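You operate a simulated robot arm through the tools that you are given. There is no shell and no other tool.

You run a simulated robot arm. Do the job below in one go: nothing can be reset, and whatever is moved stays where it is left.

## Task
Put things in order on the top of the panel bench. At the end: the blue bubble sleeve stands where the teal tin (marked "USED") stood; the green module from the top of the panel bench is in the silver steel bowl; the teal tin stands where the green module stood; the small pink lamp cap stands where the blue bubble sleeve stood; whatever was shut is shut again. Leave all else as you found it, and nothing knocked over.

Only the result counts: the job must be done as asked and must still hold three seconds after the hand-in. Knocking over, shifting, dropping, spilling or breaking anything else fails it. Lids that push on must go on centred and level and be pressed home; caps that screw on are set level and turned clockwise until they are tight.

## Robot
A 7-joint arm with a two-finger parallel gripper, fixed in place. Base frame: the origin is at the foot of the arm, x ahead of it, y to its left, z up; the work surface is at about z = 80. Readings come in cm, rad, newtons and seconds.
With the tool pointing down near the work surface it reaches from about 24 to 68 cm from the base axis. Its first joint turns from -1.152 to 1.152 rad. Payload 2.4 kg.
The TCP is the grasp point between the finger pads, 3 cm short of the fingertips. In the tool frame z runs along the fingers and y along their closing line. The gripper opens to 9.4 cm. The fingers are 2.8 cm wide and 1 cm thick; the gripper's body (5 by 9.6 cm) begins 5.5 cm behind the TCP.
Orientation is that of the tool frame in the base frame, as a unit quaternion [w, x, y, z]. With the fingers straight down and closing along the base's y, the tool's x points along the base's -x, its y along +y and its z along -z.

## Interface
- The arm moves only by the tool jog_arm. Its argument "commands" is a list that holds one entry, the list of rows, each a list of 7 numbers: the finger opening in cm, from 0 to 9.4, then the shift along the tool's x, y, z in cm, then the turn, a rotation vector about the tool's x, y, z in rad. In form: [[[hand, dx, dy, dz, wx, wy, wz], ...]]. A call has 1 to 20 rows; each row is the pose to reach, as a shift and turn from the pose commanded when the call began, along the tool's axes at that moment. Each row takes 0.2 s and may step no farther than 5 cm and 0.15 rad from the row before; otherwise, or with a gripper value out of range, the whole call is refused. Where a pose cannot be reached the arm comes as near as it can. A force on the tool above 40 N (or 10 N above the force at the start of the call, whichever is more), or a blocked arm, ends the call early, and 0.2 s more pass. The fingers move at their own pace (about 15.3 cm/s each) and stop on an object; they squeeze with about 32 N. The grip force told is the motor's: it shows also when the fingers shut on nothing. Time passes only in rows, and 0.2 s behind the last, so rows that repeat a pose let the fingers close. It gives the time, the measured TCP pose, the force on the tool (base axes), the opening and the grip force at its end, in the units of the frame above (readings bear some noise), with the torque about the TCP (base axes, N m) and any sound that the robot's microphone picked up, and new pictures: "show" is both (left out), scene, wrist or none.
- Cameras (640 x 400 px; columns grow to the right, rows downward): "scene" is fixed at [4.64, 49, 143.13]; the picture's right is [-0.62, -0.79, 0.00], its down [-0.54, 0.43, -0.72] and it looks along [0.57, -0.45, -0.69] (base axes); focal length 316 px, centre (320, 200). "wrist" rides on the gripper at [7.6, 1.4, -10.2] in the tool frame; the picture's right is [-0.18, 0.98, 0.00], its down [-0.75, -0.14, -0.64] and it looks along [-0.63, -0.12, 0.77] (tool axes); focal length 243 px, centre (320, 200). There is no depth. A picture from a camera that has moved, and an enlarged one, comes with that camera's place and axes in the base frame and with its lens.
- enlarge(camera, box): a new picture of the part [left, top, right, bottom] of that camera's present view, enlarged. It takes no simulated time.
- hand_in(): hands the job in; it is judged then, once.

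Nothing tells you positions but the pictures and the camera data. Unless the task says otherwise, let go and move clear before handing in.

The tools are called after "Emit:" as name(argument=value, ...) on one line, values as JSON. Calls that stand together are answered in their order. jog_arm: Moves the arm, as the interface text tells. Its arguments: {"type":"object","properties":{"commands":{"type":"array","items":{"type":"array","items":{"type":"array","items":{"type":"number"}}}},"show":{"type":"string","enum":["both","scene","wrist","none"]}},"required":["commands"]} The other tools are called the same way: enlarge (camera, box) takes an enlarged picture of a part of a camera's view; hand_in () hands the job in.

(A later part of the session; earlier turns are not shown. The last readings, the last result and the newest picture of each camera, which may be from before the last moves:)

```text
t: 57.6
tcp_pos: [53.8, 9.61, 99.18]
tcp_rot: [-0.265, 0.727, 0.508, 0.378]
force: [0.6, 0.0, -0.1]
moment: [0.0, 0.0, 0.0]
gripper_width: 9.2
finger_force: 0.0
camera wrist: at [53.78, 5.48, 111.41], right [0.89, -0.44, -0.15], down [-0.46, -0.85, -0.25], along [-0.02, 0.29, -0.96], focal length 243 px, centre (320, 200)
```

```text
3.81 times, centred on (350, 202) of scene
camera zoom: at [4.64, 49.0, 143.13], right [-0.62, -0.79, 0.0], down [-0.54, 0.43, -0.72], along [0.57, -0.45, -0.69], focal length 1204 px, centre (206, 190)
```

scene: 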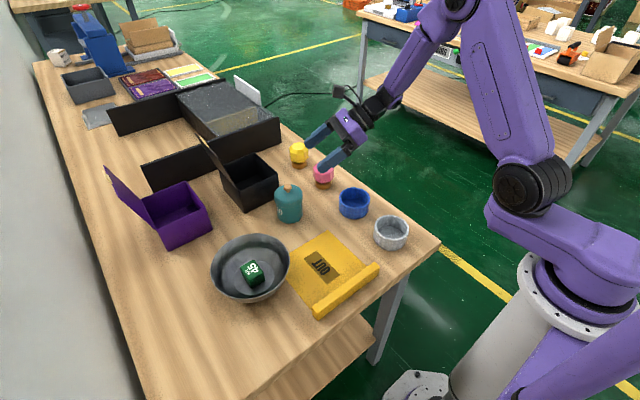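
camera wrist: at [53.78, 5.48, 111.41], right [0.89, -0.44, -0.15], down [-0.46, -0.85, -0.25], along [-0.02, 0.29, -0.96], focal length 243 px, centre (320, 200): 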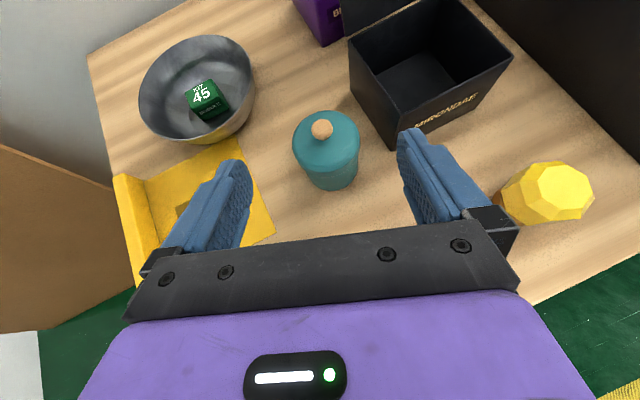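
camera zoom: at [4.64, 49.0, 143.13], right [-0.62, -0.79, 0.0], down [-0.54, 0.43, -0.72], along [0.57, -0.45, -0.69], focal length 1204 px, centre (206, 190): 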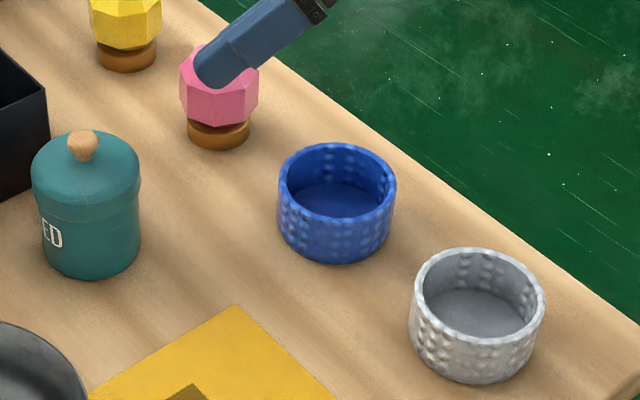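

The tin is within about 2 mm of the module's old spot. For the blue sleeve I need a vertical hand, so I'll untilt and turn back to the original yaw at height.

Emit:
jog_arm(commands=[[[9.2, 0, 0, 0, 0, -0.12, 0], [9.2, 0, 0, 0, 0, -0.26, 0], [9.2, 0, 0, 0, 0, -0.4, 0], [9.2, 0, 0, 0, 0, -0.54, 0], [9.2, 0, 0, 0, 0, -0.68, 0], [9.2, 0, 0, 0, 0, -0.82, 0], [9.2, 0, 0, 0, 0, -0.96, 0], [9.2, 0, 0, 0, 0, -0.96, 0]]], show="none")

Emit:
jog_arm(commands=[[[9.2, 0, 0, 0, 0, 0, -0.14], [9.2, 0, 0, 0, 0, 0, -0.28], [9.2, 0, 0, 0, 0, 0, -0.42], [9.2, 0, 0, 0, 0, 0, -0.56], [9.2, 0, 0, 0, 0, 0, -0.7], [9.2, 0, 0, 0, 0, 0, -0.84], [9.2, 0, 0, 0, 0, 0, -0.98], [9.2, 0, 0, 0, 0, 0, -1.12], [9.2, 0, 0, 0, 0, 0, -1.26], [9.2, 0, 0, 0, 0, 0, -1.4], [9.2, 0, 0, 0, 0, 0, -1.54], [9.2, 0, 0, 0, 0, 0, -1.68], [9.2, 0, 0, 0, 0, 0, -1.82], [9.2, 0, 0, 0, 0, 0, -1.92], [9.2, 0, 0, 0, 0, 0, -1.92], [9.2, 0, 0, 0, 0, 0, -1.92]]])

```text
t: 59.4
tcp_pos: [53.7, 9.46, 99.27]
tcp_rot: [0.0, 0.819, 0.573, -0.001]
force: [0.3, 0.0, -0.8]
moment: [0.0, 0.01, -0.02]
gripper_width: 9.17
finger_force: 0.1
```

```text
t: 62.8
tcp_pos: [53.47, 9.46, 99.04]
tcp_rot: [0.0, 0.0, 1.0, 0.0]
force: [-1.0, 0.0, -0.7]
moment: [0.02, -0.04, 0.0]
gripper_width: 9.2
finger_force: 0.0
camera wrist: at [46.04, 11.14, 109.56], right [0.18, 0.98, 0.0], down [0.75, -0.14, 0.64], along [0.63, -0.12, -0.77], focal length 243 px, centre (320, 200)
```

scene: 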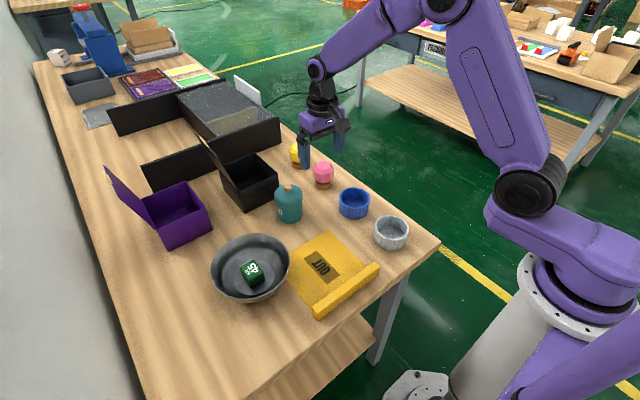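
wrist: 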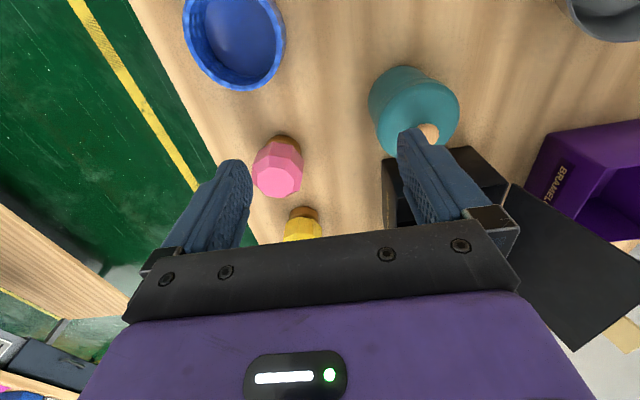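

The hand is vertical again. I'll move above the blue sleeve, estimated at (47.3, 3.4), to measure it precisely.

Emit:
jog_arm(commands=[[[9.2, 3.1, -3.05, 0, 0, 0, 0], [9.2, 6.3, -6.1, 0, 0, 0, 0], [9.2, 6.3, -6.1, 0, 0, 0, 0], [9.2, 6.3, -6.1, 0, 0, 0, 0]]])

Emit:
enlarge(camera="wrist", box=[230, 20, 410, 150])

Emit:
enlarge(camera="wrist", box=[250, 120, 410, 240])

```text
t: 63.8
tcp_pos: [47.36, 3.29, 99.59]
tcp_rot: [0.0, 0.0, 1.0, 0.0]
force: [0.3, 0.1, 0.0]
moment: [0.0, -0.03, 0.04]
gripper_width: 9.2
finger_force: 0.0
camera wrist: at [39.72, 4.97, 109.94], right [0.18, 0.98, 0.0], down [0.75, -0.14, 0.64], along [0.63, -0.12, -0.77], focal length 243 px, centre (320, 200)
```

scene: 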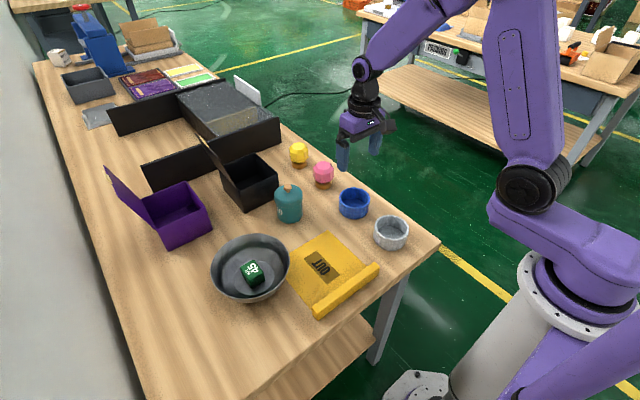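
wrist: 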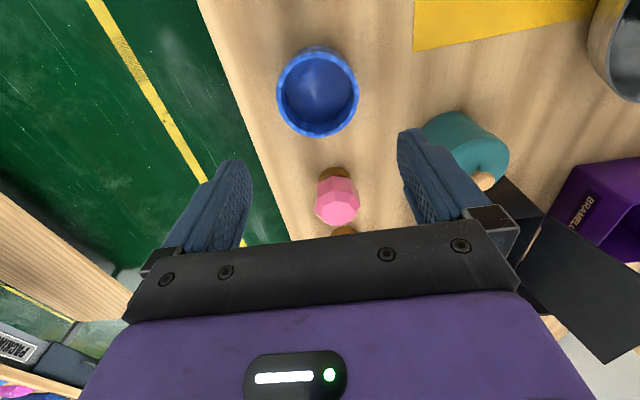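

```text
3.08 times, centred on (320, 85) of wrist
camera zoom: at [39.72, 4.97, 109.94], right [0.18, 0.98, 0.0], down [0.75, -0.14, 0.64], along [0.63, -0.12, -0.77], focal length 746 px, centre (320, 554)
```

zoom: 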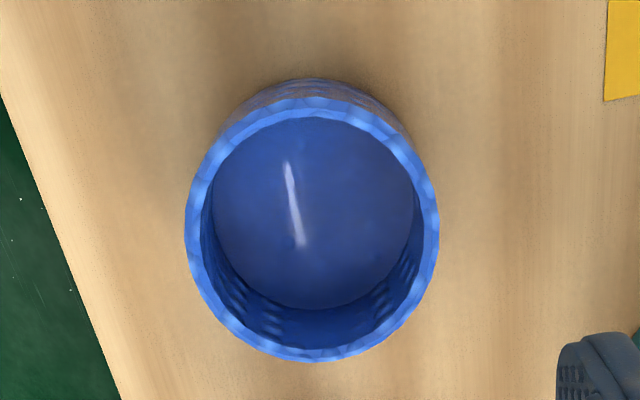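

```text
3.33 times, centred on (330, 180) of wrist
camera zoom: at [39.72, 4.97, 109.94], right [0.18, 0.98, 0.0], down [0.75, -0.14, 0.64], along [0.63, -0.12, -0.77], focal length 809 px, centre (287, 267)
```

zoom: 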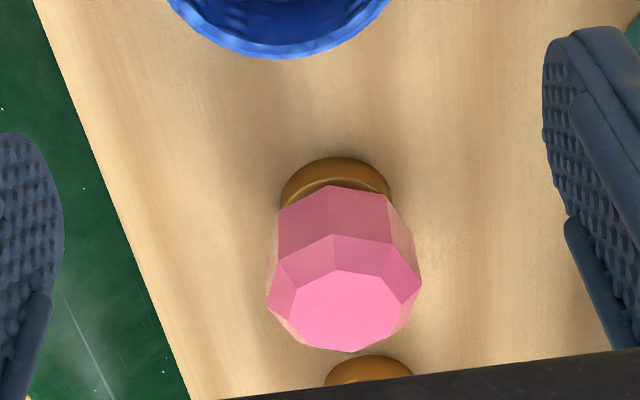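

The sleeve is centred at about (47.45, 3.25) with an outer diameter near 8.2 cm, so clearance is tight with the 9.4 cm opening. I'll centre on it, go partway down and check.

Emit:
jog_arm(commands=[[[9.4, -0.1, -0.1, 3, 0, 0, 0], [9.4, -0.18, -0.17, 6.5, 0, 0, 0], [9.4, -0.18, -0.17, 9.5, 0, 0, 0], [9.4, -0.18, -0.17, 9.5, 0, 0, 0], [9.4, -0.18, -0.17, 9.5, 0, 0, 0]]])

Emit:
enlarge(camera="wrist", box=[190, 60, 450, 240])

Emit:
enlarge(camera="scene", box=[300, 140, 410, 235])

```text
t: 65.0
tcp_pos: [47.56, 3.38, 89.79]
tcp_rot: [0.0, 0.001, 1.0, 0.0]
force: [0.0, -0.5, 0.7]
moment: [0.0, 0.0, -0.01]
gripper_width: 9.42
finger_force: 0.0
camera wrist: at [39.88, 5.06, 100.14], right [0.18, 0.98, 0.0], down [0.75, -0.14, 0.64], along [0.63, -0.12, -0.77], focal length 243 px, centre (320, 200)
```

scene: 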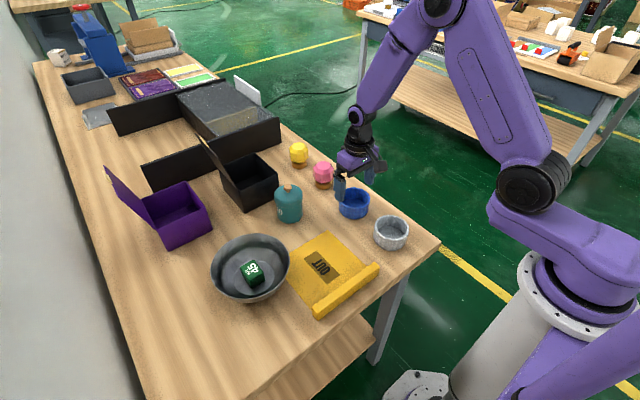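
wrist: 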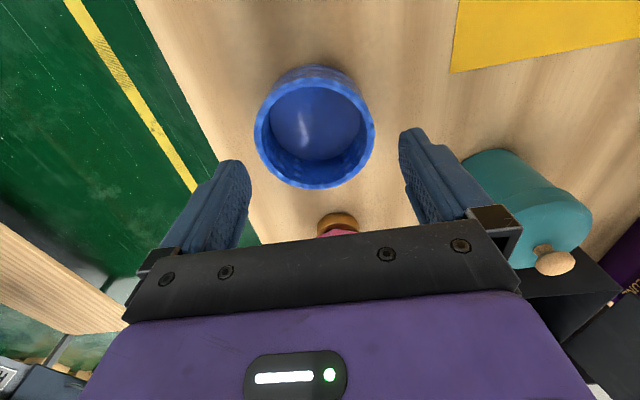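

```text
2.22 times, centred on (320, 150) of wrist
camera zoom: at [39.88, 5.06, 100.14], right [0.18, 0.98, 0.0], down [0.75, -0.14, 0.64], along [0.63, -0.12, -0.77], focal length 539 px, centre (320, 311)
```

zoom: 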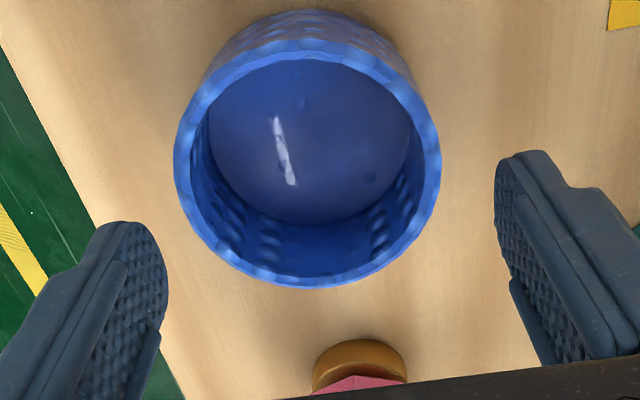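

```text
4.21 times, centred on (355, 188) of scene
camera zoom: at [4.64, 49.0, 143.13], right [-0.62, -0.79, 0.0], down [-0.54, 0.43, -0.72], along [0.57, -0.45, -0.69], focal length 1330 px, centre (173, 253)
```

zoom: 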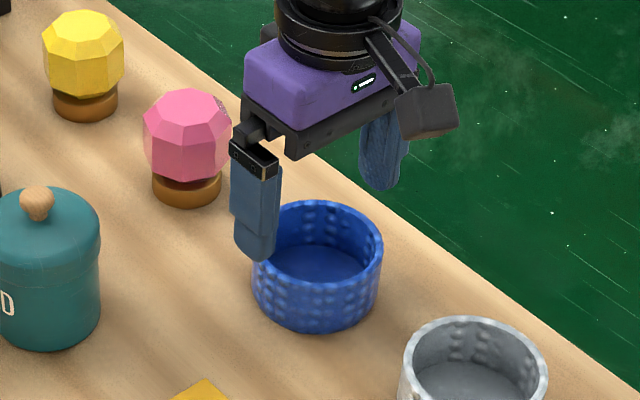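

The sleeve looks slightly off-centre toward −y relative to the fingers. I'll zoom in on the fingertips and rim edges to fix the lateral offset.

Emit:
enlarge(camera="wrist", box=[190, 90, 290, 200])

Emit:
enlarge(camera="wrist", box=[340, 80, 440, 190])

```text
3.64 times, centred on (240, 145) of wrist
camera zoom: at [39.88, 5.06, 100.14], right [0.18, 0.98, 0.0], down [0.75, -0.14, 0.64], along [0.63, -0.12, -0.77], focal length 882 px, centre (611, 400)
```

zoom: 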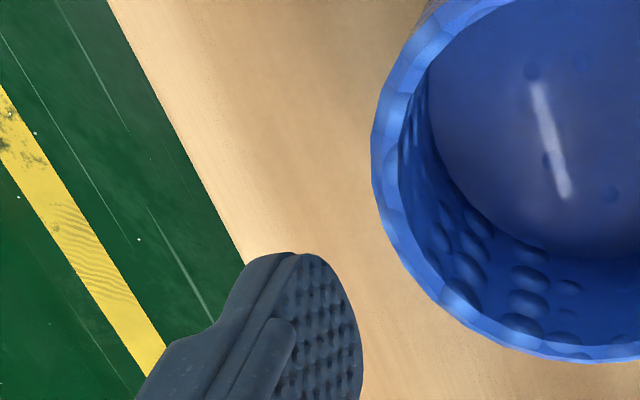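

```text
3.64 times, centred on (390, 135) of wrist
camera zoom: at [39.88, 5.06, 100.14], right [0.18, 0.98, 0.0], down [0.75, -0.14, 0.64], along [0.63, -0.12, -0.77], focal length 882 px, centre (66, 436)
```

zoom: 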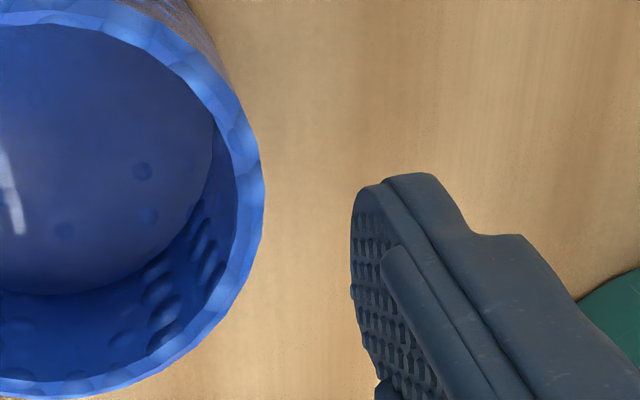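

The offset works out to about 1.5 mm toward −y. I'll shift by that and go down in small steps past the rim, checking force.

Emit:
jog_arm(commands=[[[9.4, -0.05, -0.14, 1.0, 0, 0, 0], [9.4, -0.05, -0.14, 2.0, 0, 0, 0], [9.4, -0.05, -0.14, 2.6, 0, 0, 0], [9.4, -0.05, -0.14, 3.2, 0, 0, 0], [9.4, -0.05, -0.14, 3.2, 0, 0, 0]]])

Emit:
enlarge(camera="wrist", box=[190, 60, 450, 240])

Emit:
enlarge(camera="scene", box=[310, 150, 400, 235])

```text
t: 66.2
tcp_pos: [47.51, 3.11, 86.48]
tcp_rot: [0.0, 0.0, 1.0, 0.0]
force: [0.6, 0.5, -0.5]
moment: [0.0, 0.03, -0.03]
gripper_width: 9.41
finger_force: 0.0
camera wrist: at [39.96, 4.79, 96.88], right [0.18, 0.98, 0.0], down [0.75, -0.14, 0.64], along [0.63, -0.12, -0.77], focal length 243 px, centre (320, 200)
```

scene: 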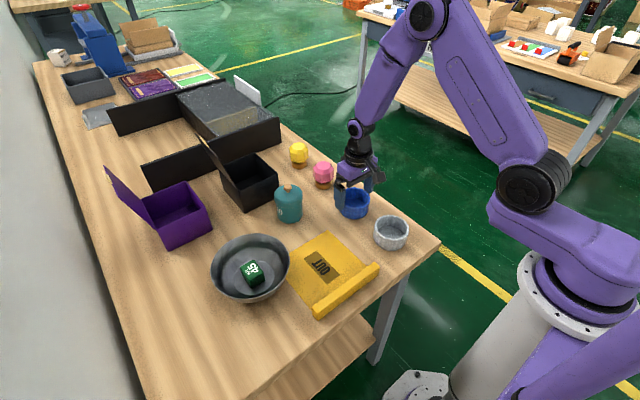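
wrist: 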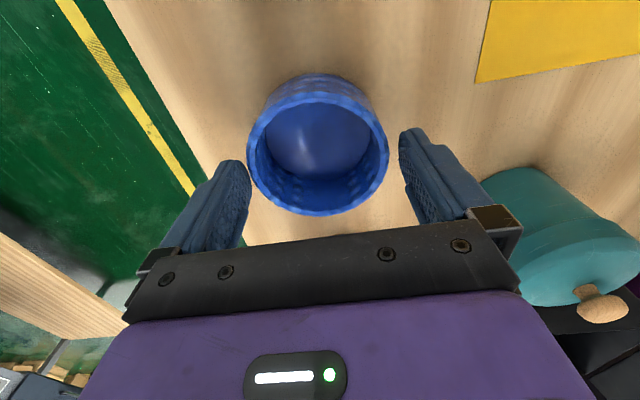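

```text
2.22 times, centred on (320, 150) of wrist
camera zoom: at [39.96, 4.79, 96.88], right [0.18, 0.98, 0.0], down [0.75, -0.14, 0.64], along [0.63, -0.12, -0.77], focal length 539 px, centre (320, 311)
```

zoom: 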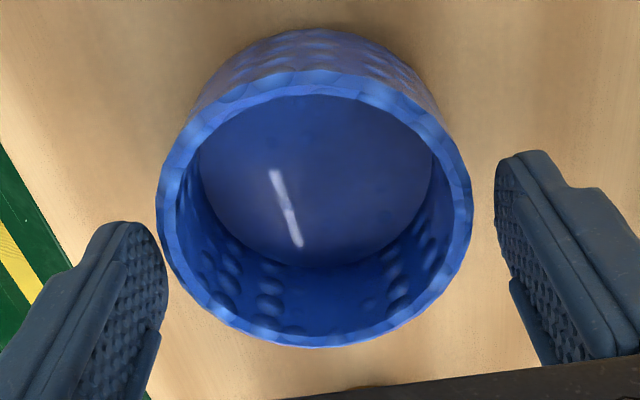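

```text
4.71 times, centred on (355, 192) of scene
camera zoom: at [4.64, 49.0, 143.13], right [-0.62, -0.79, 0.0], down [-0.54, 0.43, -0.72], along [0.57, -0.45, -0.69], focal length 1487 px, centre (155, 235)
```

zoom: 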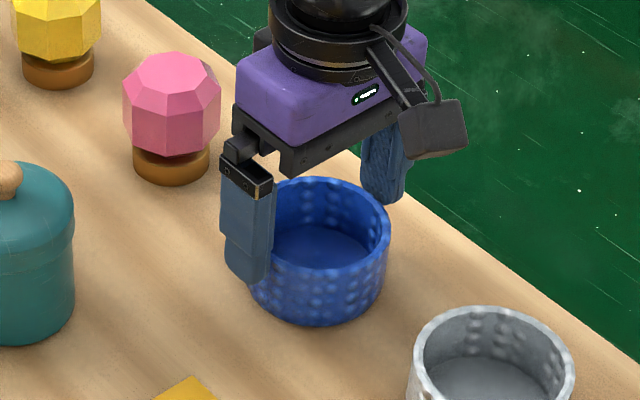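

There's no contact and the fingers are already straddling the rim. I'll continue down to the grip height in small steps.

Emit:
jog_arm(commands=[[[9.4, 0, 0.05, 0.8, 0, 0, 0], [9.4, 0, 0.05, 1.6, 0, 0, 0], [9.4, 0, 0.05, 2.4, 0, 0, 0], [9.4, 0, 0.05, 3.1, 0, 0, 0], [9.4, 0, 0.05, 3.1, 0, 0, 0]]], show="none")

Emit:
jog_arm(commands=[[[9.0, 0, 0, 0, 0, 0, 0], [8.6, 0, 0, 0, 0, 0, 0], [8.2, 0, 0, 0, 0, 0, 0], [7.8, 0, 0, 0, 0, 0, 0], [7.2, 0, 0, 0, 0, 0, 0], [6.8, 0, 0, 0, 0, 0, 0], [6.8, 0, 0, 0, 0, 0, 0]]])

Emit:
enlarge(camera="scene", box=[310, 150, 400, 235])

Emit:
enlarge(camera="wrist", box=[190, 60, 450, 240])

```text
t: 67.4
tcp_pos: [47.5, 3.01, 83.4]
tcp_rot: [0.001, 0.0, 1.0, 0.0]
force: [-0.7, 0.0, 1.0]
moment: [-0.02, 0.01, 0.02]
gripper_width: 9.4
finger_force: 0.1
```

```text
t: 69.0
tcp_pos: [47.57, 3.02, 83.44]
tcp_rot: [-0.001, 0.0, 1.0, 0.0]
force: [-0.8, -0.2, 1.4]
moment: [0.01, 0.02, 0.01]
gripper_width: 8.29
finger_force: 31.9
camera wrist: at [39.87, 4.74, 93.81], right [0.18, 0.98, 0.0], down [0.75, -0.14, 0.64], along [0.63, -0.12, -0.77], focal length 243 px, centre (320, 200)
```

scene: 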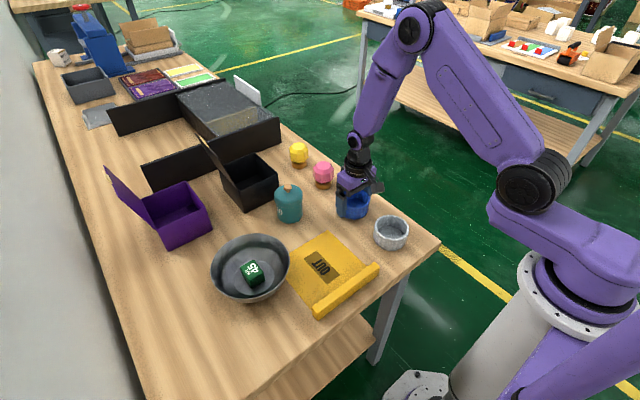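
wrist: 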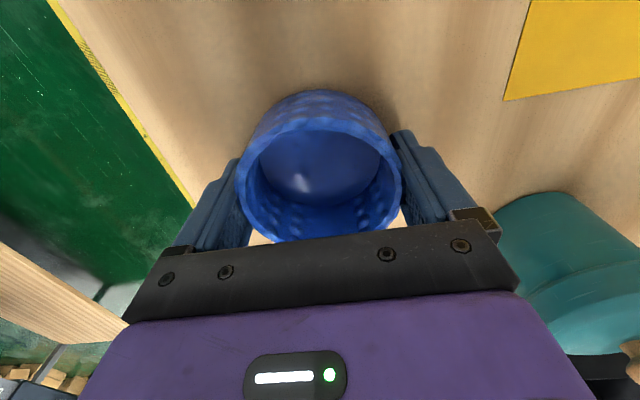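

```text
4.71 times, centred on (355, 192) of scene
camera zoom: at [4.64, 49.0, 143.13], right [-0.62, -0.79, 0.0], down [-0.54, 0.43, -0.72], along [0.57, -0.45, -0.69], focal length 1487 px, centre (155, 235)
```

zoom: 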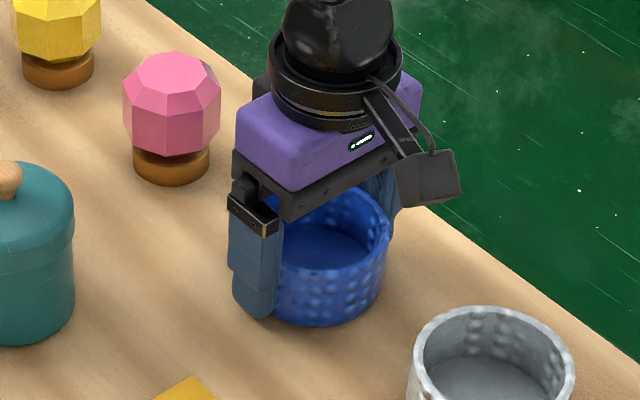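

```text
2.22 times, centred on (320, 150) of wrist
camera zoom: at [39.87, 4.74, 93.81], right [0.18, 0.98, 0.0], down [0.75, -0.14, 0.64], along [0.63, -0.12, -0.77], focal length 539 px, centre (320, 311)
```

zoom: 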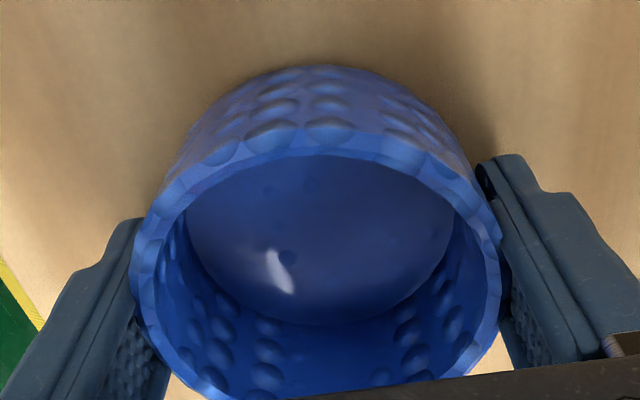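

The sleeve is gripped at 8.29 cm. I'll lift it slowly and check.

Emit:
jog_arm(commands=[[[6.8, 0, 0, -0.15, 0, 0, 0], [6.8, 0, 0, -0.4, 0, 0, 0], [6.8, 0, 0, -0.8, 0, 0, 0], [6.8, 0, 0, -1.3, 0, 0, 0], [6.8, 0, 0, -1.9, 0, 0, 0], [6.8, 0, 0, -2.6, 0, 0, 0], [6.8, 0, 0, -3.3, 0, 0, 0], [6.8, 0, 0, -4.0, 0, 0, 0], [6.8, 0, 0, -4.6, 0, 0, 0], [6.8, 0, 0, -5.0, 0, 0, 0], [6.8, 0, 0, -5.0, 0, 0, 0]]])

Emit:
enlarge(camera="scene", box=[310, 130, 410, 235])

```text
t: 71.4
tcp_pos: [47.49, 2.99, 88.27]
tcp_rot: [0.0, 0.0, 1.0, 0.0]
force: [0.6, -0.2, -0.1]
moment: [-0.01, -0.03, -0.01]
gripper_width: 8.25
finger_force: 31.3
camera wrist: at [39.89, 4.7, 98.74], right [0.18, 0.98, 0.0], down [0.75, -0.14, 0.64], along [0.63, -0.12, -0.77], focal length 243 px, centre (320, 200)
```

scene: 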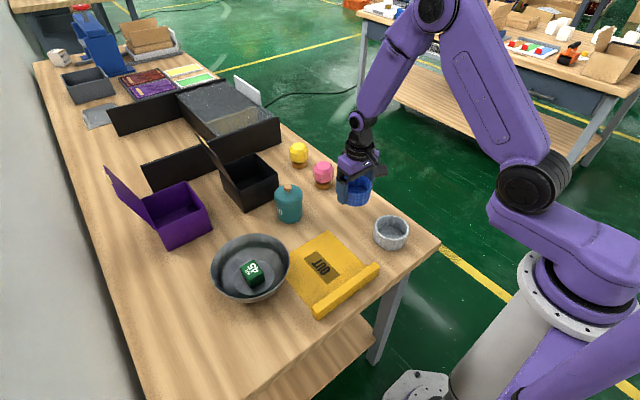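
wrist: 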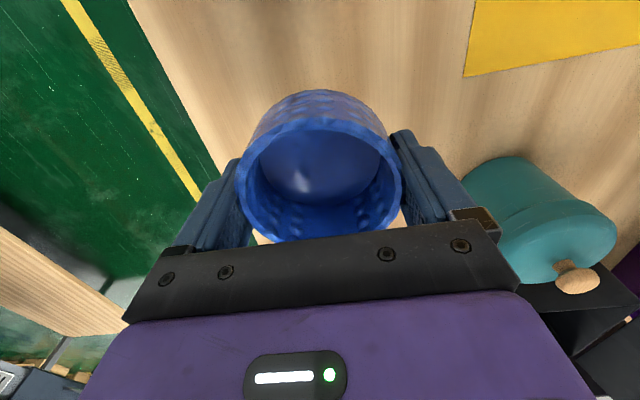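

```text
3.81 times, centred on (360, 182) of scene
camera zoom: at [4.64, 49.0, 143.13], right [-0.62, -0.79, 0.0], down [-0.54, 0.43, -0.72], along [0.57, -0.45, -0.69], focal length 1204 px, centre (168, 267)
```

zoom: 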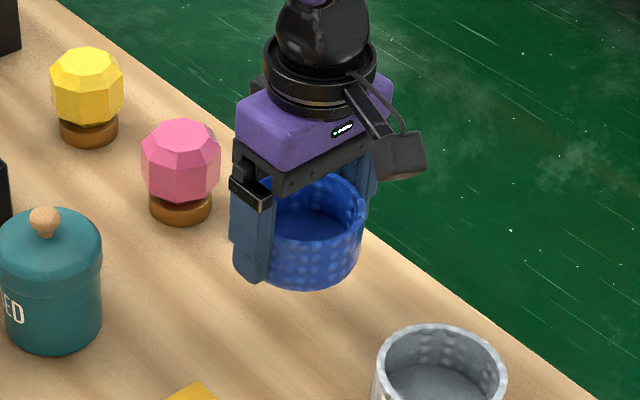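

The sleeve is held and lifted. I'll carry it slowly to above the tin's old spot at (43.0, 14.18).

Emit:
jog_arm(commands=[[[6.8, 0.09, 0.22, 0, 0, 0, 0], [6.8, 0.31, 0.77, 0, 0, 0, 0], [6.8, 0.67, 1.65, 0, 0, 0, 0], [6.8, 1.12, 2.76, 0, 0, 0, 0], [6.8, 1.61, 3.97, 0, 0, 0, 0], [6.8, 2.15, 5.29, 0, 0, 0, 0], [6.8, 2.68, 6.61, 0, 0, 0, 0], [6.8, 3.22, 7.93, 0, 0, 0, 0], [6.8, 3.66, 9.04, 0, 0, 0, 0], [6.8, 4.02, 9.92, 0, 0, 0, 0], [6.8, 4.29, 10.58, 0, 0, 0, 0], [6.8, 4.45, 11.02, 0, 0, 0, 0], [6.8, 4.45, 11.02, 0, 0, 0, 0], [6.8, 4.45, 11.02, 0, 0, 0, 0]]])

Emit:
enlarge(camera="scene", box=[280, 150, 400, 265])

```text
t: 74.4
tcp_pos: [43.14, 14.2, 88.27]
tcp_rot: [0.0, 0.0, 1.0, 0.0]
force: [-1.1, 0.5, 0.4]
moment: [0.07, -0.04, 0.0]
gripper_width: 8.26
finger_force: 32.6
camera wrist: at [35.5, 15.88, 98.62], right [0.18, 0.98, 0.0], down [0.75, -0.14, 0.64], along [0.63, -0.12, -0.77], focal length 243 px, centre (320, 200)
```

scene: 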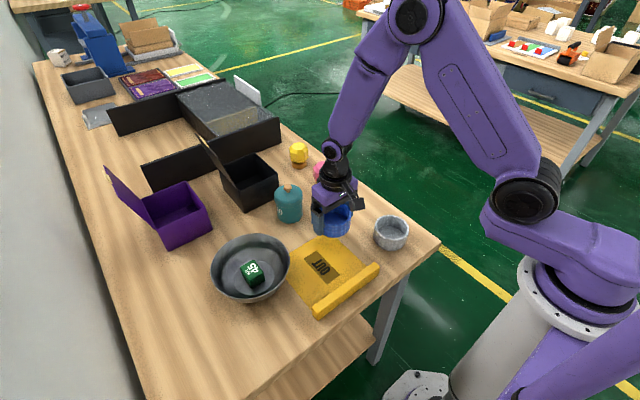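
wrist: 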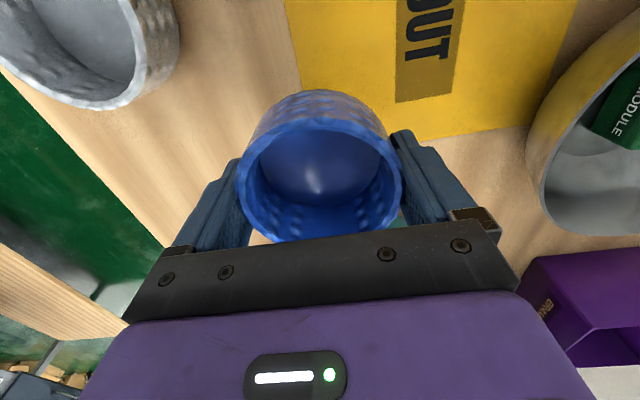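

```text
3.48 times, centred on (340, 208) of scene
camera zoom: at [4.64, 49.0, 143.13], right [-0.62, -0.79, 0.0], down [-0.54, 0.43, -0.72], along [0.57, -0.45, -0.69], focal length 1099 px, centre (250, 174)
```

zoom: 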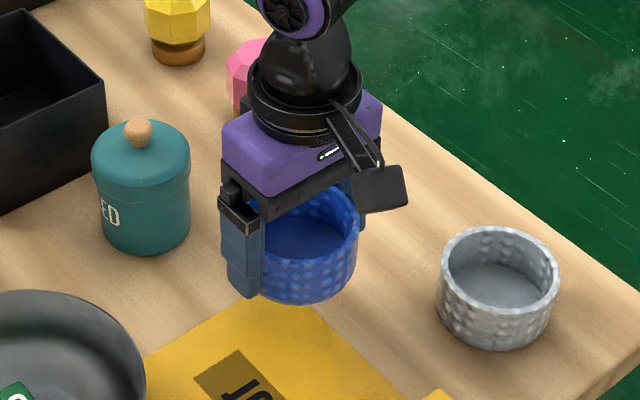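

I'm over the spot. I'll lower gently toward the table and the thin yellow sheet.

Emit:
jog_arm(commands=[[[6.8, 0.03, -0.05, 0.3, 0, 0, 0], [6.8, 0.05, -0.1, 0.9, 0, 0, 0], [6.8, 0.05, -0.1, 1.7, 0, 0, 0], [6.8, 0.05, -0.1, 2.5, 0, 0, 0], [6.8, 0.05, -0.1, 3.3, 0, 0, 0], [6.8, 0.05, -0.1, 3.9, 0, 0, 0], [6.8, 0.05, -0.1, 4.3, 0, 0, 0], [6.8, 0.05, -0.1, 4.6, 0, 0, 0], [6.8, 0.05, -0.1, 4.7, 0, 0, 0], [6.8, 0.05, -0.1, 4.7, 0, 0, 0]]])

Emit:
enlarge(camera="scene", box=[280, 150, 400, 265])

```text
t: 76.6
tcp_pos: [43.21, 14.03, 83.59]
tcp_rot: [0.0, 0.0, 1.0, 0.0]
force: [0.1, -0.3, 0.3]
moment: [-0.02, 0.0, -0.03]
gripper_width: 8.26
finger_force: 32.2
camera wrist: at [35.48, 15.73, 93.97], right [0.18, 0.98, 0.0], down [0.75, -0.14, 0.64], along [0.63, -0.12, -0.77], focal length 243 px, centre (320, 200)
```

scene: 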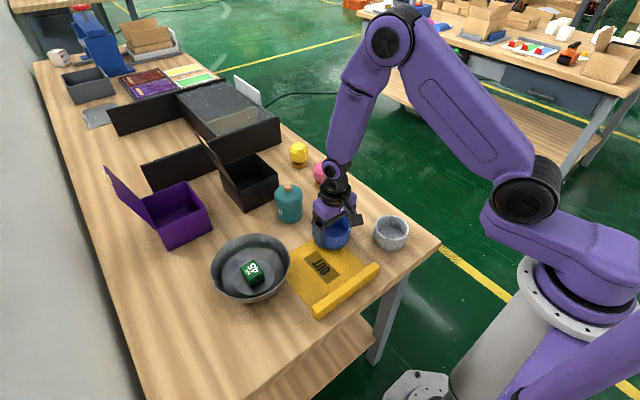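
wrist: 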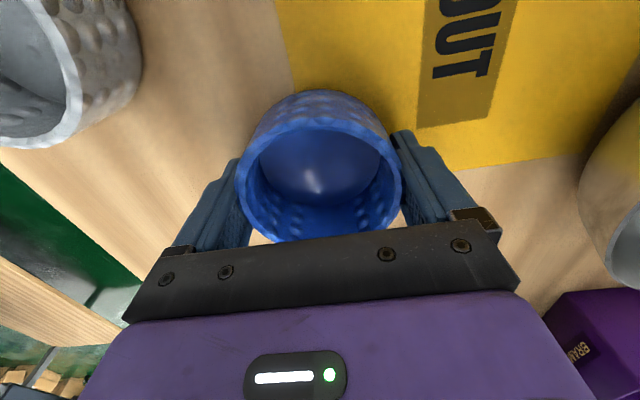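

```text
3.48 times, centred on (340, 208) of scene
camera zoom: at [4.64, 49.0, 143.13], right [-0.62, -0.79, 0.0], down [-0.54, 0.43, -0.72], along [0.57, -0.45, -0.69], focal length 1099 px, centre (250, 174)
```

zoom: 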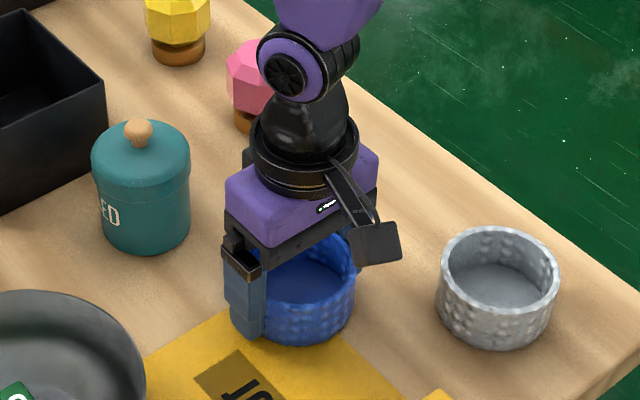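

I'm a few millimetres above the surface, at about (43.03, 14.19). I'll step down until I feel contact.

Emit:
jog_arm(commands=[[[6.8, 0, 0, 0.08, 0, 0, 0], [6.8, 0, 0, 0.14, 0, 0, 0], [6.8, 0, 0, 0.14, 0, 0, 0]]], show="none")

Emit:
jog_arm(commands=[[[6.8, 0, 0, 0.06, 0, 0, 0], [6.8, 0, 0, 0.1, 0, 0, 0], [6.8, 0, 0, 0.1, 0, 0, 0]]], show="none")

```text
t: 77.4
tcp_pos: [43.23, 13.93, 83.42]
tcp_rot: [0.0, 0.0, 1.0, 0.0]
force: [-0.2, 0.2, 0.1]
moment: [-0.01, 0.0, 0.01]
gripper_width: 8.25
finger_force: 31.8
```

```text
t: 78.2
tcp_pos: [43.04, 13.98, 83.4]
tcp_rot: [0.0, 0.001, 1.0, 0.0]
force: [0.0, -0.7, 0.4]
moment: [0.01, -0.04, 0.0]
gripper_width: 8.24
finger_force: 31.9
```

Emit:
jog_arm(commands=[[[6.8, 0, 0, 0.05, 0, 0, 0], [6.8, 0, 0, 0.08, 0, 0, 0], [6.8, 0, 0, 0.08, 0, 0, 0]]], show="none")

Emit:
jog_arm(commands=[[[6.8, 0, 0, 0.05, 0, 0, 0], [6.8, 0, 0, 0.08, 0, 0, 0], [6.8, 0, 0, 0.08, 0, 0, 0]]], show="none")

```text
t: 79.0
tcp_pos: [43.11, 14.03, 83.34]
tcp_rot: [0.001, 0.0, 1.0, 0.0]
force: [0.3, 0.6, 13.6]
moment: [0.03, 0.14, -0.03]
gripper_width: 8.28
finger_force: 32.0
```

```text
t: 79.8
tcp_pos: [43.11, 13.98, 83.29]
tcp_rot: [0.001, 0.0, 1.0, 0.001]
force: [2.1, 2.4, 24.3]
moment: [0.0, -0.04, 0.01]
gripper_width: 8.25
finger_force: 31.9
```

Contact is confirmed. I'll unload, open fully, and check that the sleeve is free before rising.

Emit:
jog_arm(commands=[[[6.8, 0, 0, -0.08, 0, 0, 0], [6.8, 0, 0, -0.12, 0, 0, 0], [8.4, 0, 0, -0.12, 0, 0, 0], [8.7, 0, 0, -0.12, 0, 0, 0], [9.1, 0, 0, -0.12, 0, 0, 0], [9.4, 0, 0, -0.12, 0, 0, 0], [9.4, 0, 0, -0.12, 0, 0, 0]]])

Emit:
enlarge(camera="wrist", box=[190, 60, 450, 240])

Emit:
enlarge(camera="scene", box=[280, 150, 400, 265])

```text
t: 81.4
tcp_pos: [43.02, 14.07, 83.35]
tcp_rot: [0.0, 0.0, 1.0, -0.001]
force: [0.0, -0.9, -0.5]
moment: [0.01, 0.0, 0.02]
gripper_width: 9.41
finger_force: 0.2
camera wrist: at [35.44, 15.58, 93.74], right [0.18, 0.98, 0.0], down [0.75, -0.14, 0.64], along [0.63, -0.12, -0.77], focal length 243 px, centre (320, 200)
```

scene: 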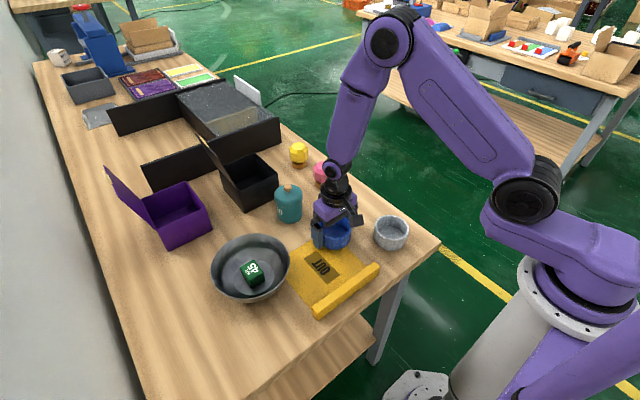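
wrist: 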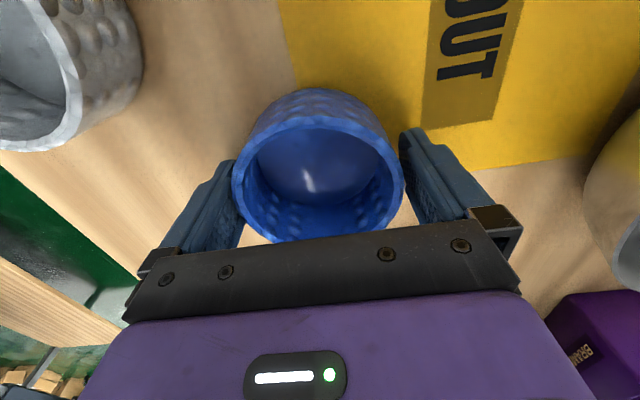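

```text
2.22 times, centred on (320, 150) of wrist
camera zoom: at [35.44, 15.58, 93.74], right [0.18, 0.98, 0.0], down [0.75, -0.14, 0.64], along [0.63, -0.12, -0.77], focal length 539 px, centre (320, 311)
```

zoom: 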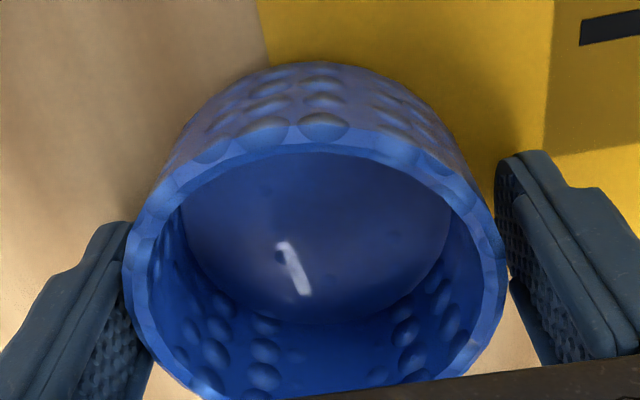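

```text
3.48 times, centred on (340, 208) of scene
camera zoom: at [4.64, 49.0, 143.13], right [-0.62, -0.79, 0.0], down [-0.54, 0.43, -0.72], along [0.57, -0.45, -0.69], focal length 1099 px, centre (250, 174)
```

zoom: 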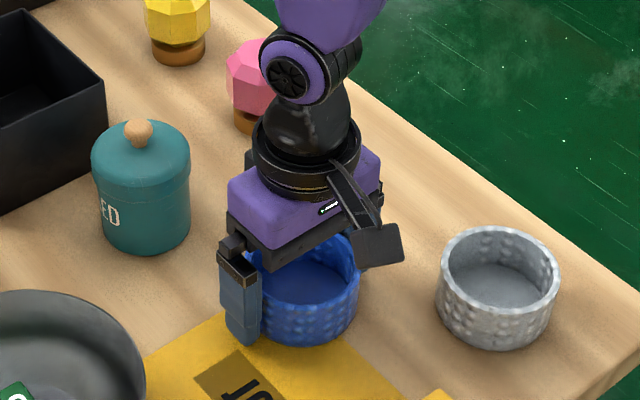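

The sleeve is standing free. I'll rise slowly at first, then well clear.

Emit:
jog_arm(commands=[[[9.4, 0, 0, -0.4, 0, 0, 0], [9.4, 0, 0, -1.0, 0, 0, 0], [9.4, 0, 0, -2.0, 0, 0, 0], [9.4, 0, 0, -3.2, 0, 0, 0], [9.4, 0, 0, -5, 0, 0, 0], [9.4, 0, 0, -8, 0, 0, 0], [9.4, 0, 0, -12, 0, 0, 0], [9.4, 0, 0, -14, 0, 0, 0], [9.4, 0, 0, -14, 0, 0, 0]]])

Emit:
enlarge(camera="scene", box=[280, 150, 420, 265])

Emit:
enlarge(camera="wrist", box=[220, 30, 420, 180])

```text
t: 83.4
tcp_pos: [43.25, 14.2, 97.41]
tcp_rot: [0.0, 0.0, 1.0, 0.0]
force: [0.0, 0.3, -0.1]
moment: [0.0, 0.0, 0.02]
gripper_width: 9.38
finger_force: 0.0
camera wrist: at [35.57, 15.96, 107.71], right [0.18, 0.98, 0.0], down [0.75, -0.14, 0.64], along [0.63, -0.12, -0.77], focal length 243 px, centre (320, 200)
```

scene: 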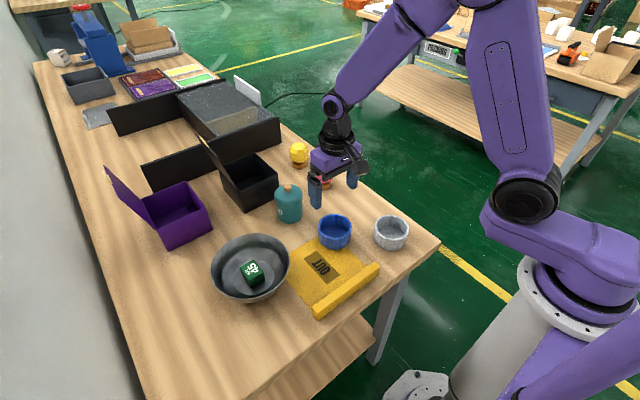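
wrist: 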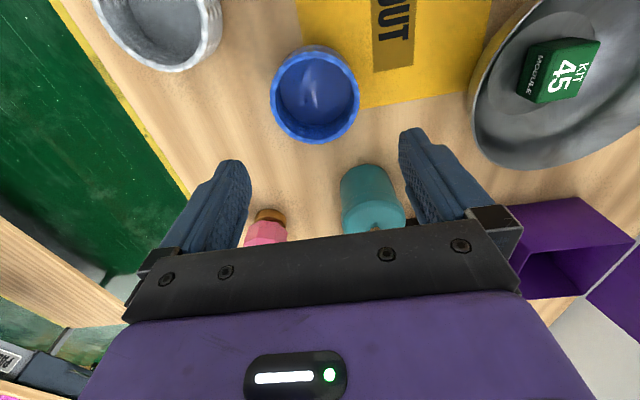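

```text
3.48 times, centred on (350, 208) of scene
camera zoom: at [4.64, 49.0, 143.13], right [-0.62, -0.79, 0.0], down [-0.54, 0.43, -0.72], along [0.57, -0.45, -0.69], focal length 1099 px, centre (216, 174)
```

zoom: 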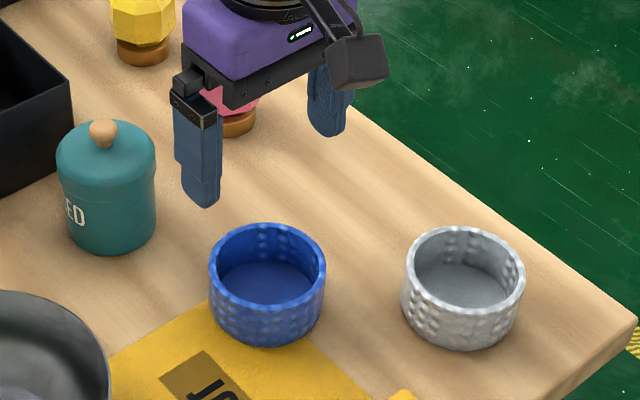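

```text
2.67 times, centred on (320, 105) of wrist
camera zoom: at [35.57, 15.96, 107.71], right [0.18, 0.98, 0.0], down [0.75, -0.14, 0.64], along [0.63, -0.12, -0.77], focal length 647 px, centre (320, 453)
```

zoom: 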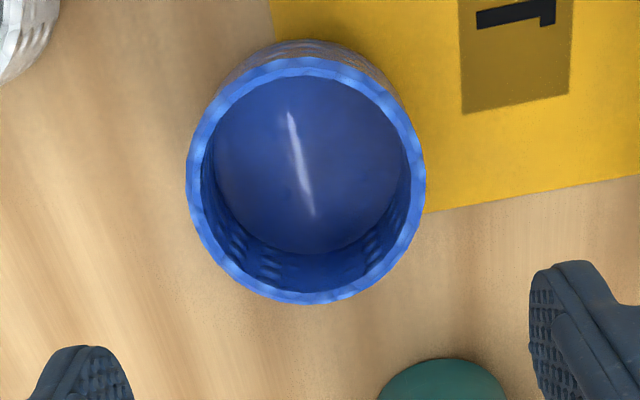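

The blue sleeve now stands at about (43.06, 14.14), where the tin was. Next is the pink cap near (61.1, 2.95). It is an octagon with vertices facing ±x and ±y, so I'll turn the hand 22.5° to grip flat faces.

Emit:
jog_arm(commands=[[[8.4, -3.6, -2.25, 0, 0, 0, 0], [8.4, -7.2, -4.5, 0, 0, 0, 0], [8.4, -10.8, -6.75, 0, 0, 0, 0], [8.4, -14.4, -9.0, 0, 0, 0, 0], [8.4, -18.0, -11.25, 0, 0, 0, 0], [8.4, -18.0, -11.25, 0, 0, 0, 0.13], [8.4, -18.0, -11.25, 0, 0, 0, 0.26], [8.4, -18.0, -11.25, 0, 0, 0, 0.3927], [8.4, -18.0, -11.25, 0, 0, 0, 0.3927], [8.4, -18.0, -11.25, 0, 0, 0, 0.3927]]])

Emit:
enlarge(camera="wrist", box=[230, 30, 410, 160])

Emit:
enlarge(camera="scene", box=[270, 100, 370, 200])

```text
t: 85.6
tcp_pos: [61.17, 2.86, 97.27]
tcp_rot: [0.0, 0.195, 0.981, -0.001]
force: [-0.4, 0.0, 0.2]
moment: [-0.01, -0.02, 0.04]
gripper_width: 8.41
finger_force: 0.0
camera wrist: at [54.61, 7.32, 107.68], right [0.55, 0.84, 0.0], down [0.64, -0.42, 0.64], along [0.54, -0.35, -0.77], focal length 243 px, centre (320, 200)
```

scene: 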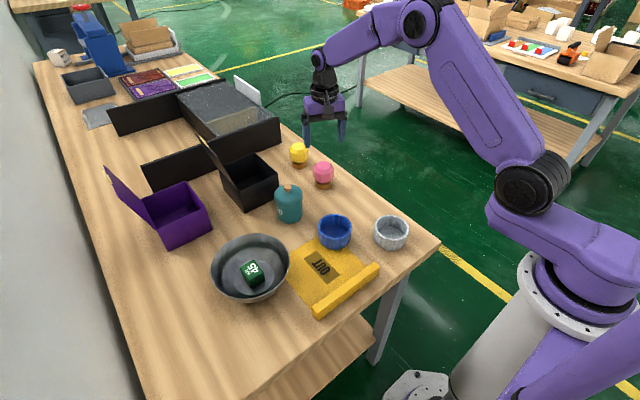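
wrist: 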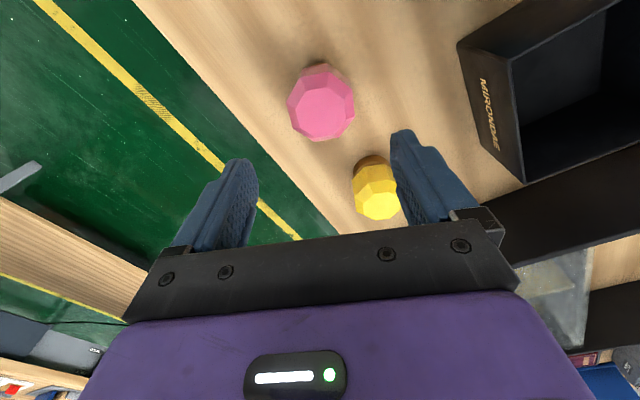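

```text
3.08 times, centred on (320, 95) of wrist
camera zoom: at [54.61, 7.32, 107.68], right [0.55, 0.84, 0.0], down [0.64, -0.42, 0.64], along [0.54, -0.35, -0.77], focal length 746 px, centre (320, 523)
```

zoom: 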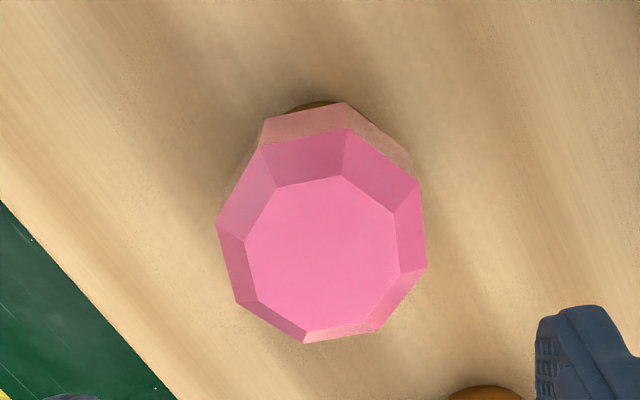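

```text
4.00 times, centred on (320, 150) of scene
camera zoom: at [4.64, 49.0, 143.13], right [-0.62, -0.79, 0.0], down [-0.54, 0.43, -0.72], along [0.57, -0.45, -0.69], focal length 1264 px, centre (320, 400)
```

zoom: 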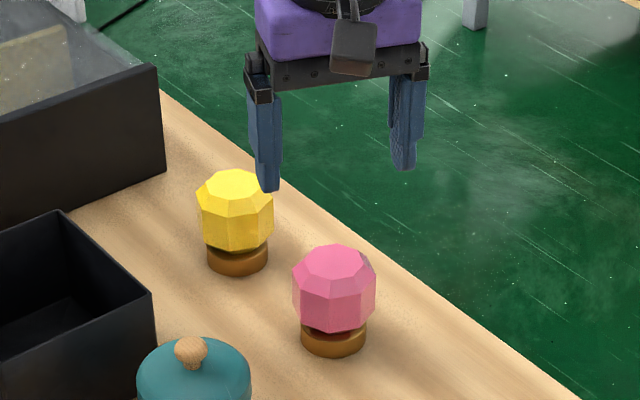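

The hand is aligned with the cap's flat faces, and the cap centre is only about 2 mm off the tool axis. I'll go partway down and recheck.

Emit:
jog_arm(commands=[[[8.4, 0.04, 0.09, 3, 0, 0, 0], [8.4, 0.08, 0.18, 6, 0, 0, 0], [8.4, 0.08, 0.18, 9, 0, 0, 0], [8.4, 0.08, 0.18, 9, 0, 0, 0], [8.4, 0.08, 0.18, 9, 0, 0, 0]]])

Emit:
enlarge(camera="wrist", box=[190, 60, 450, 240])

Emit:
enlarge(camera="scene", box=[275, 110, 375, 200])

```text
t: 86.8
tcp_pos: [60.75, 3.14, 88.32]
tcp_rot: [0.0, 0.195, 0.981, 0.0]
force: [0.3, -0.9, 0.4]
moment: [0.03, 0.02, 0.04]
gripper_width: 8.41
finger_force: 0.1
camera wrist: at [54.34, 7.53, 98.7], right [0.55, 0.84, 0.0], down [0.64, -0.42, 0.64], along [0.54, -0.35, -0.77], focal length 243 px, centre (320, 200)
```

scene: 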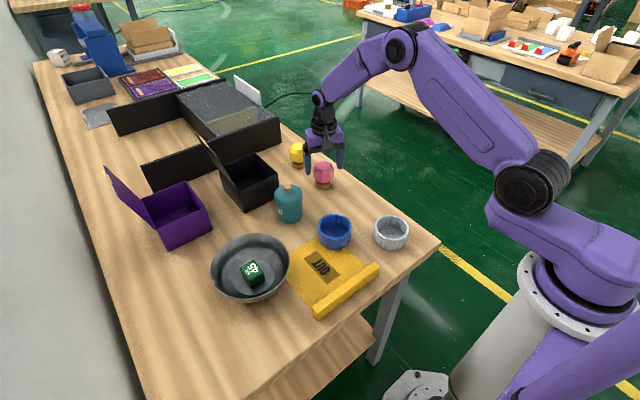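
wrist: 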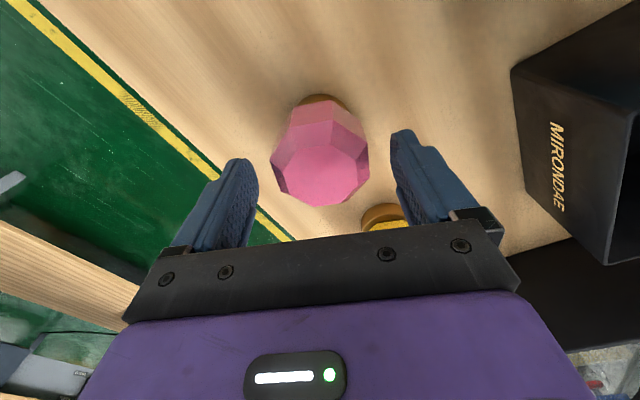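

```text
2.22 times, centred on (320, 150) of wrist
camera zoom: at [54.34, 7.53, 98.7], right [0.55, 0.84, 0.0], down [0.64, -0.42, 0.64], along [0.54, -0.35, -0.77], focal length 539 px, centre (320, 311)
```

zoom: 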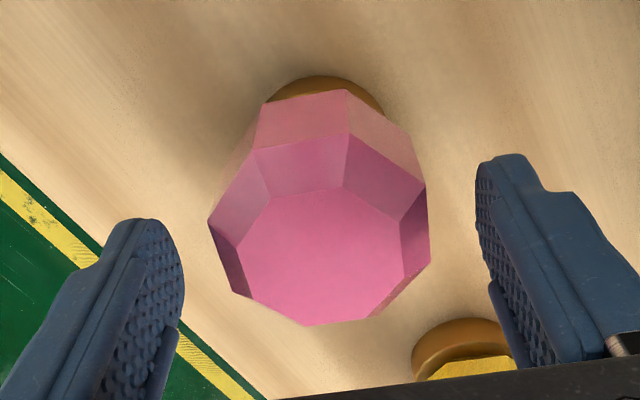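

```text
4.44 times, centred on (325, 155) of scene
camera zoom: at [4.64, 49.0, 143.13], right [-0.62, -0.79, 0.0], down [-0.54, 0.43, -0.72], along [0.57, -0.45, -0.69], focal length 1404 px, centre (298, 400)
```

zoom: 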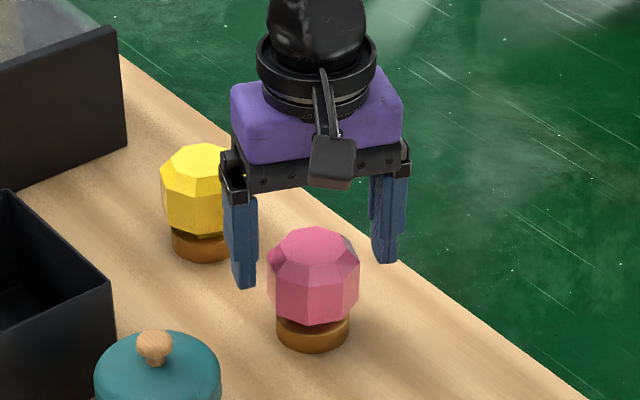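

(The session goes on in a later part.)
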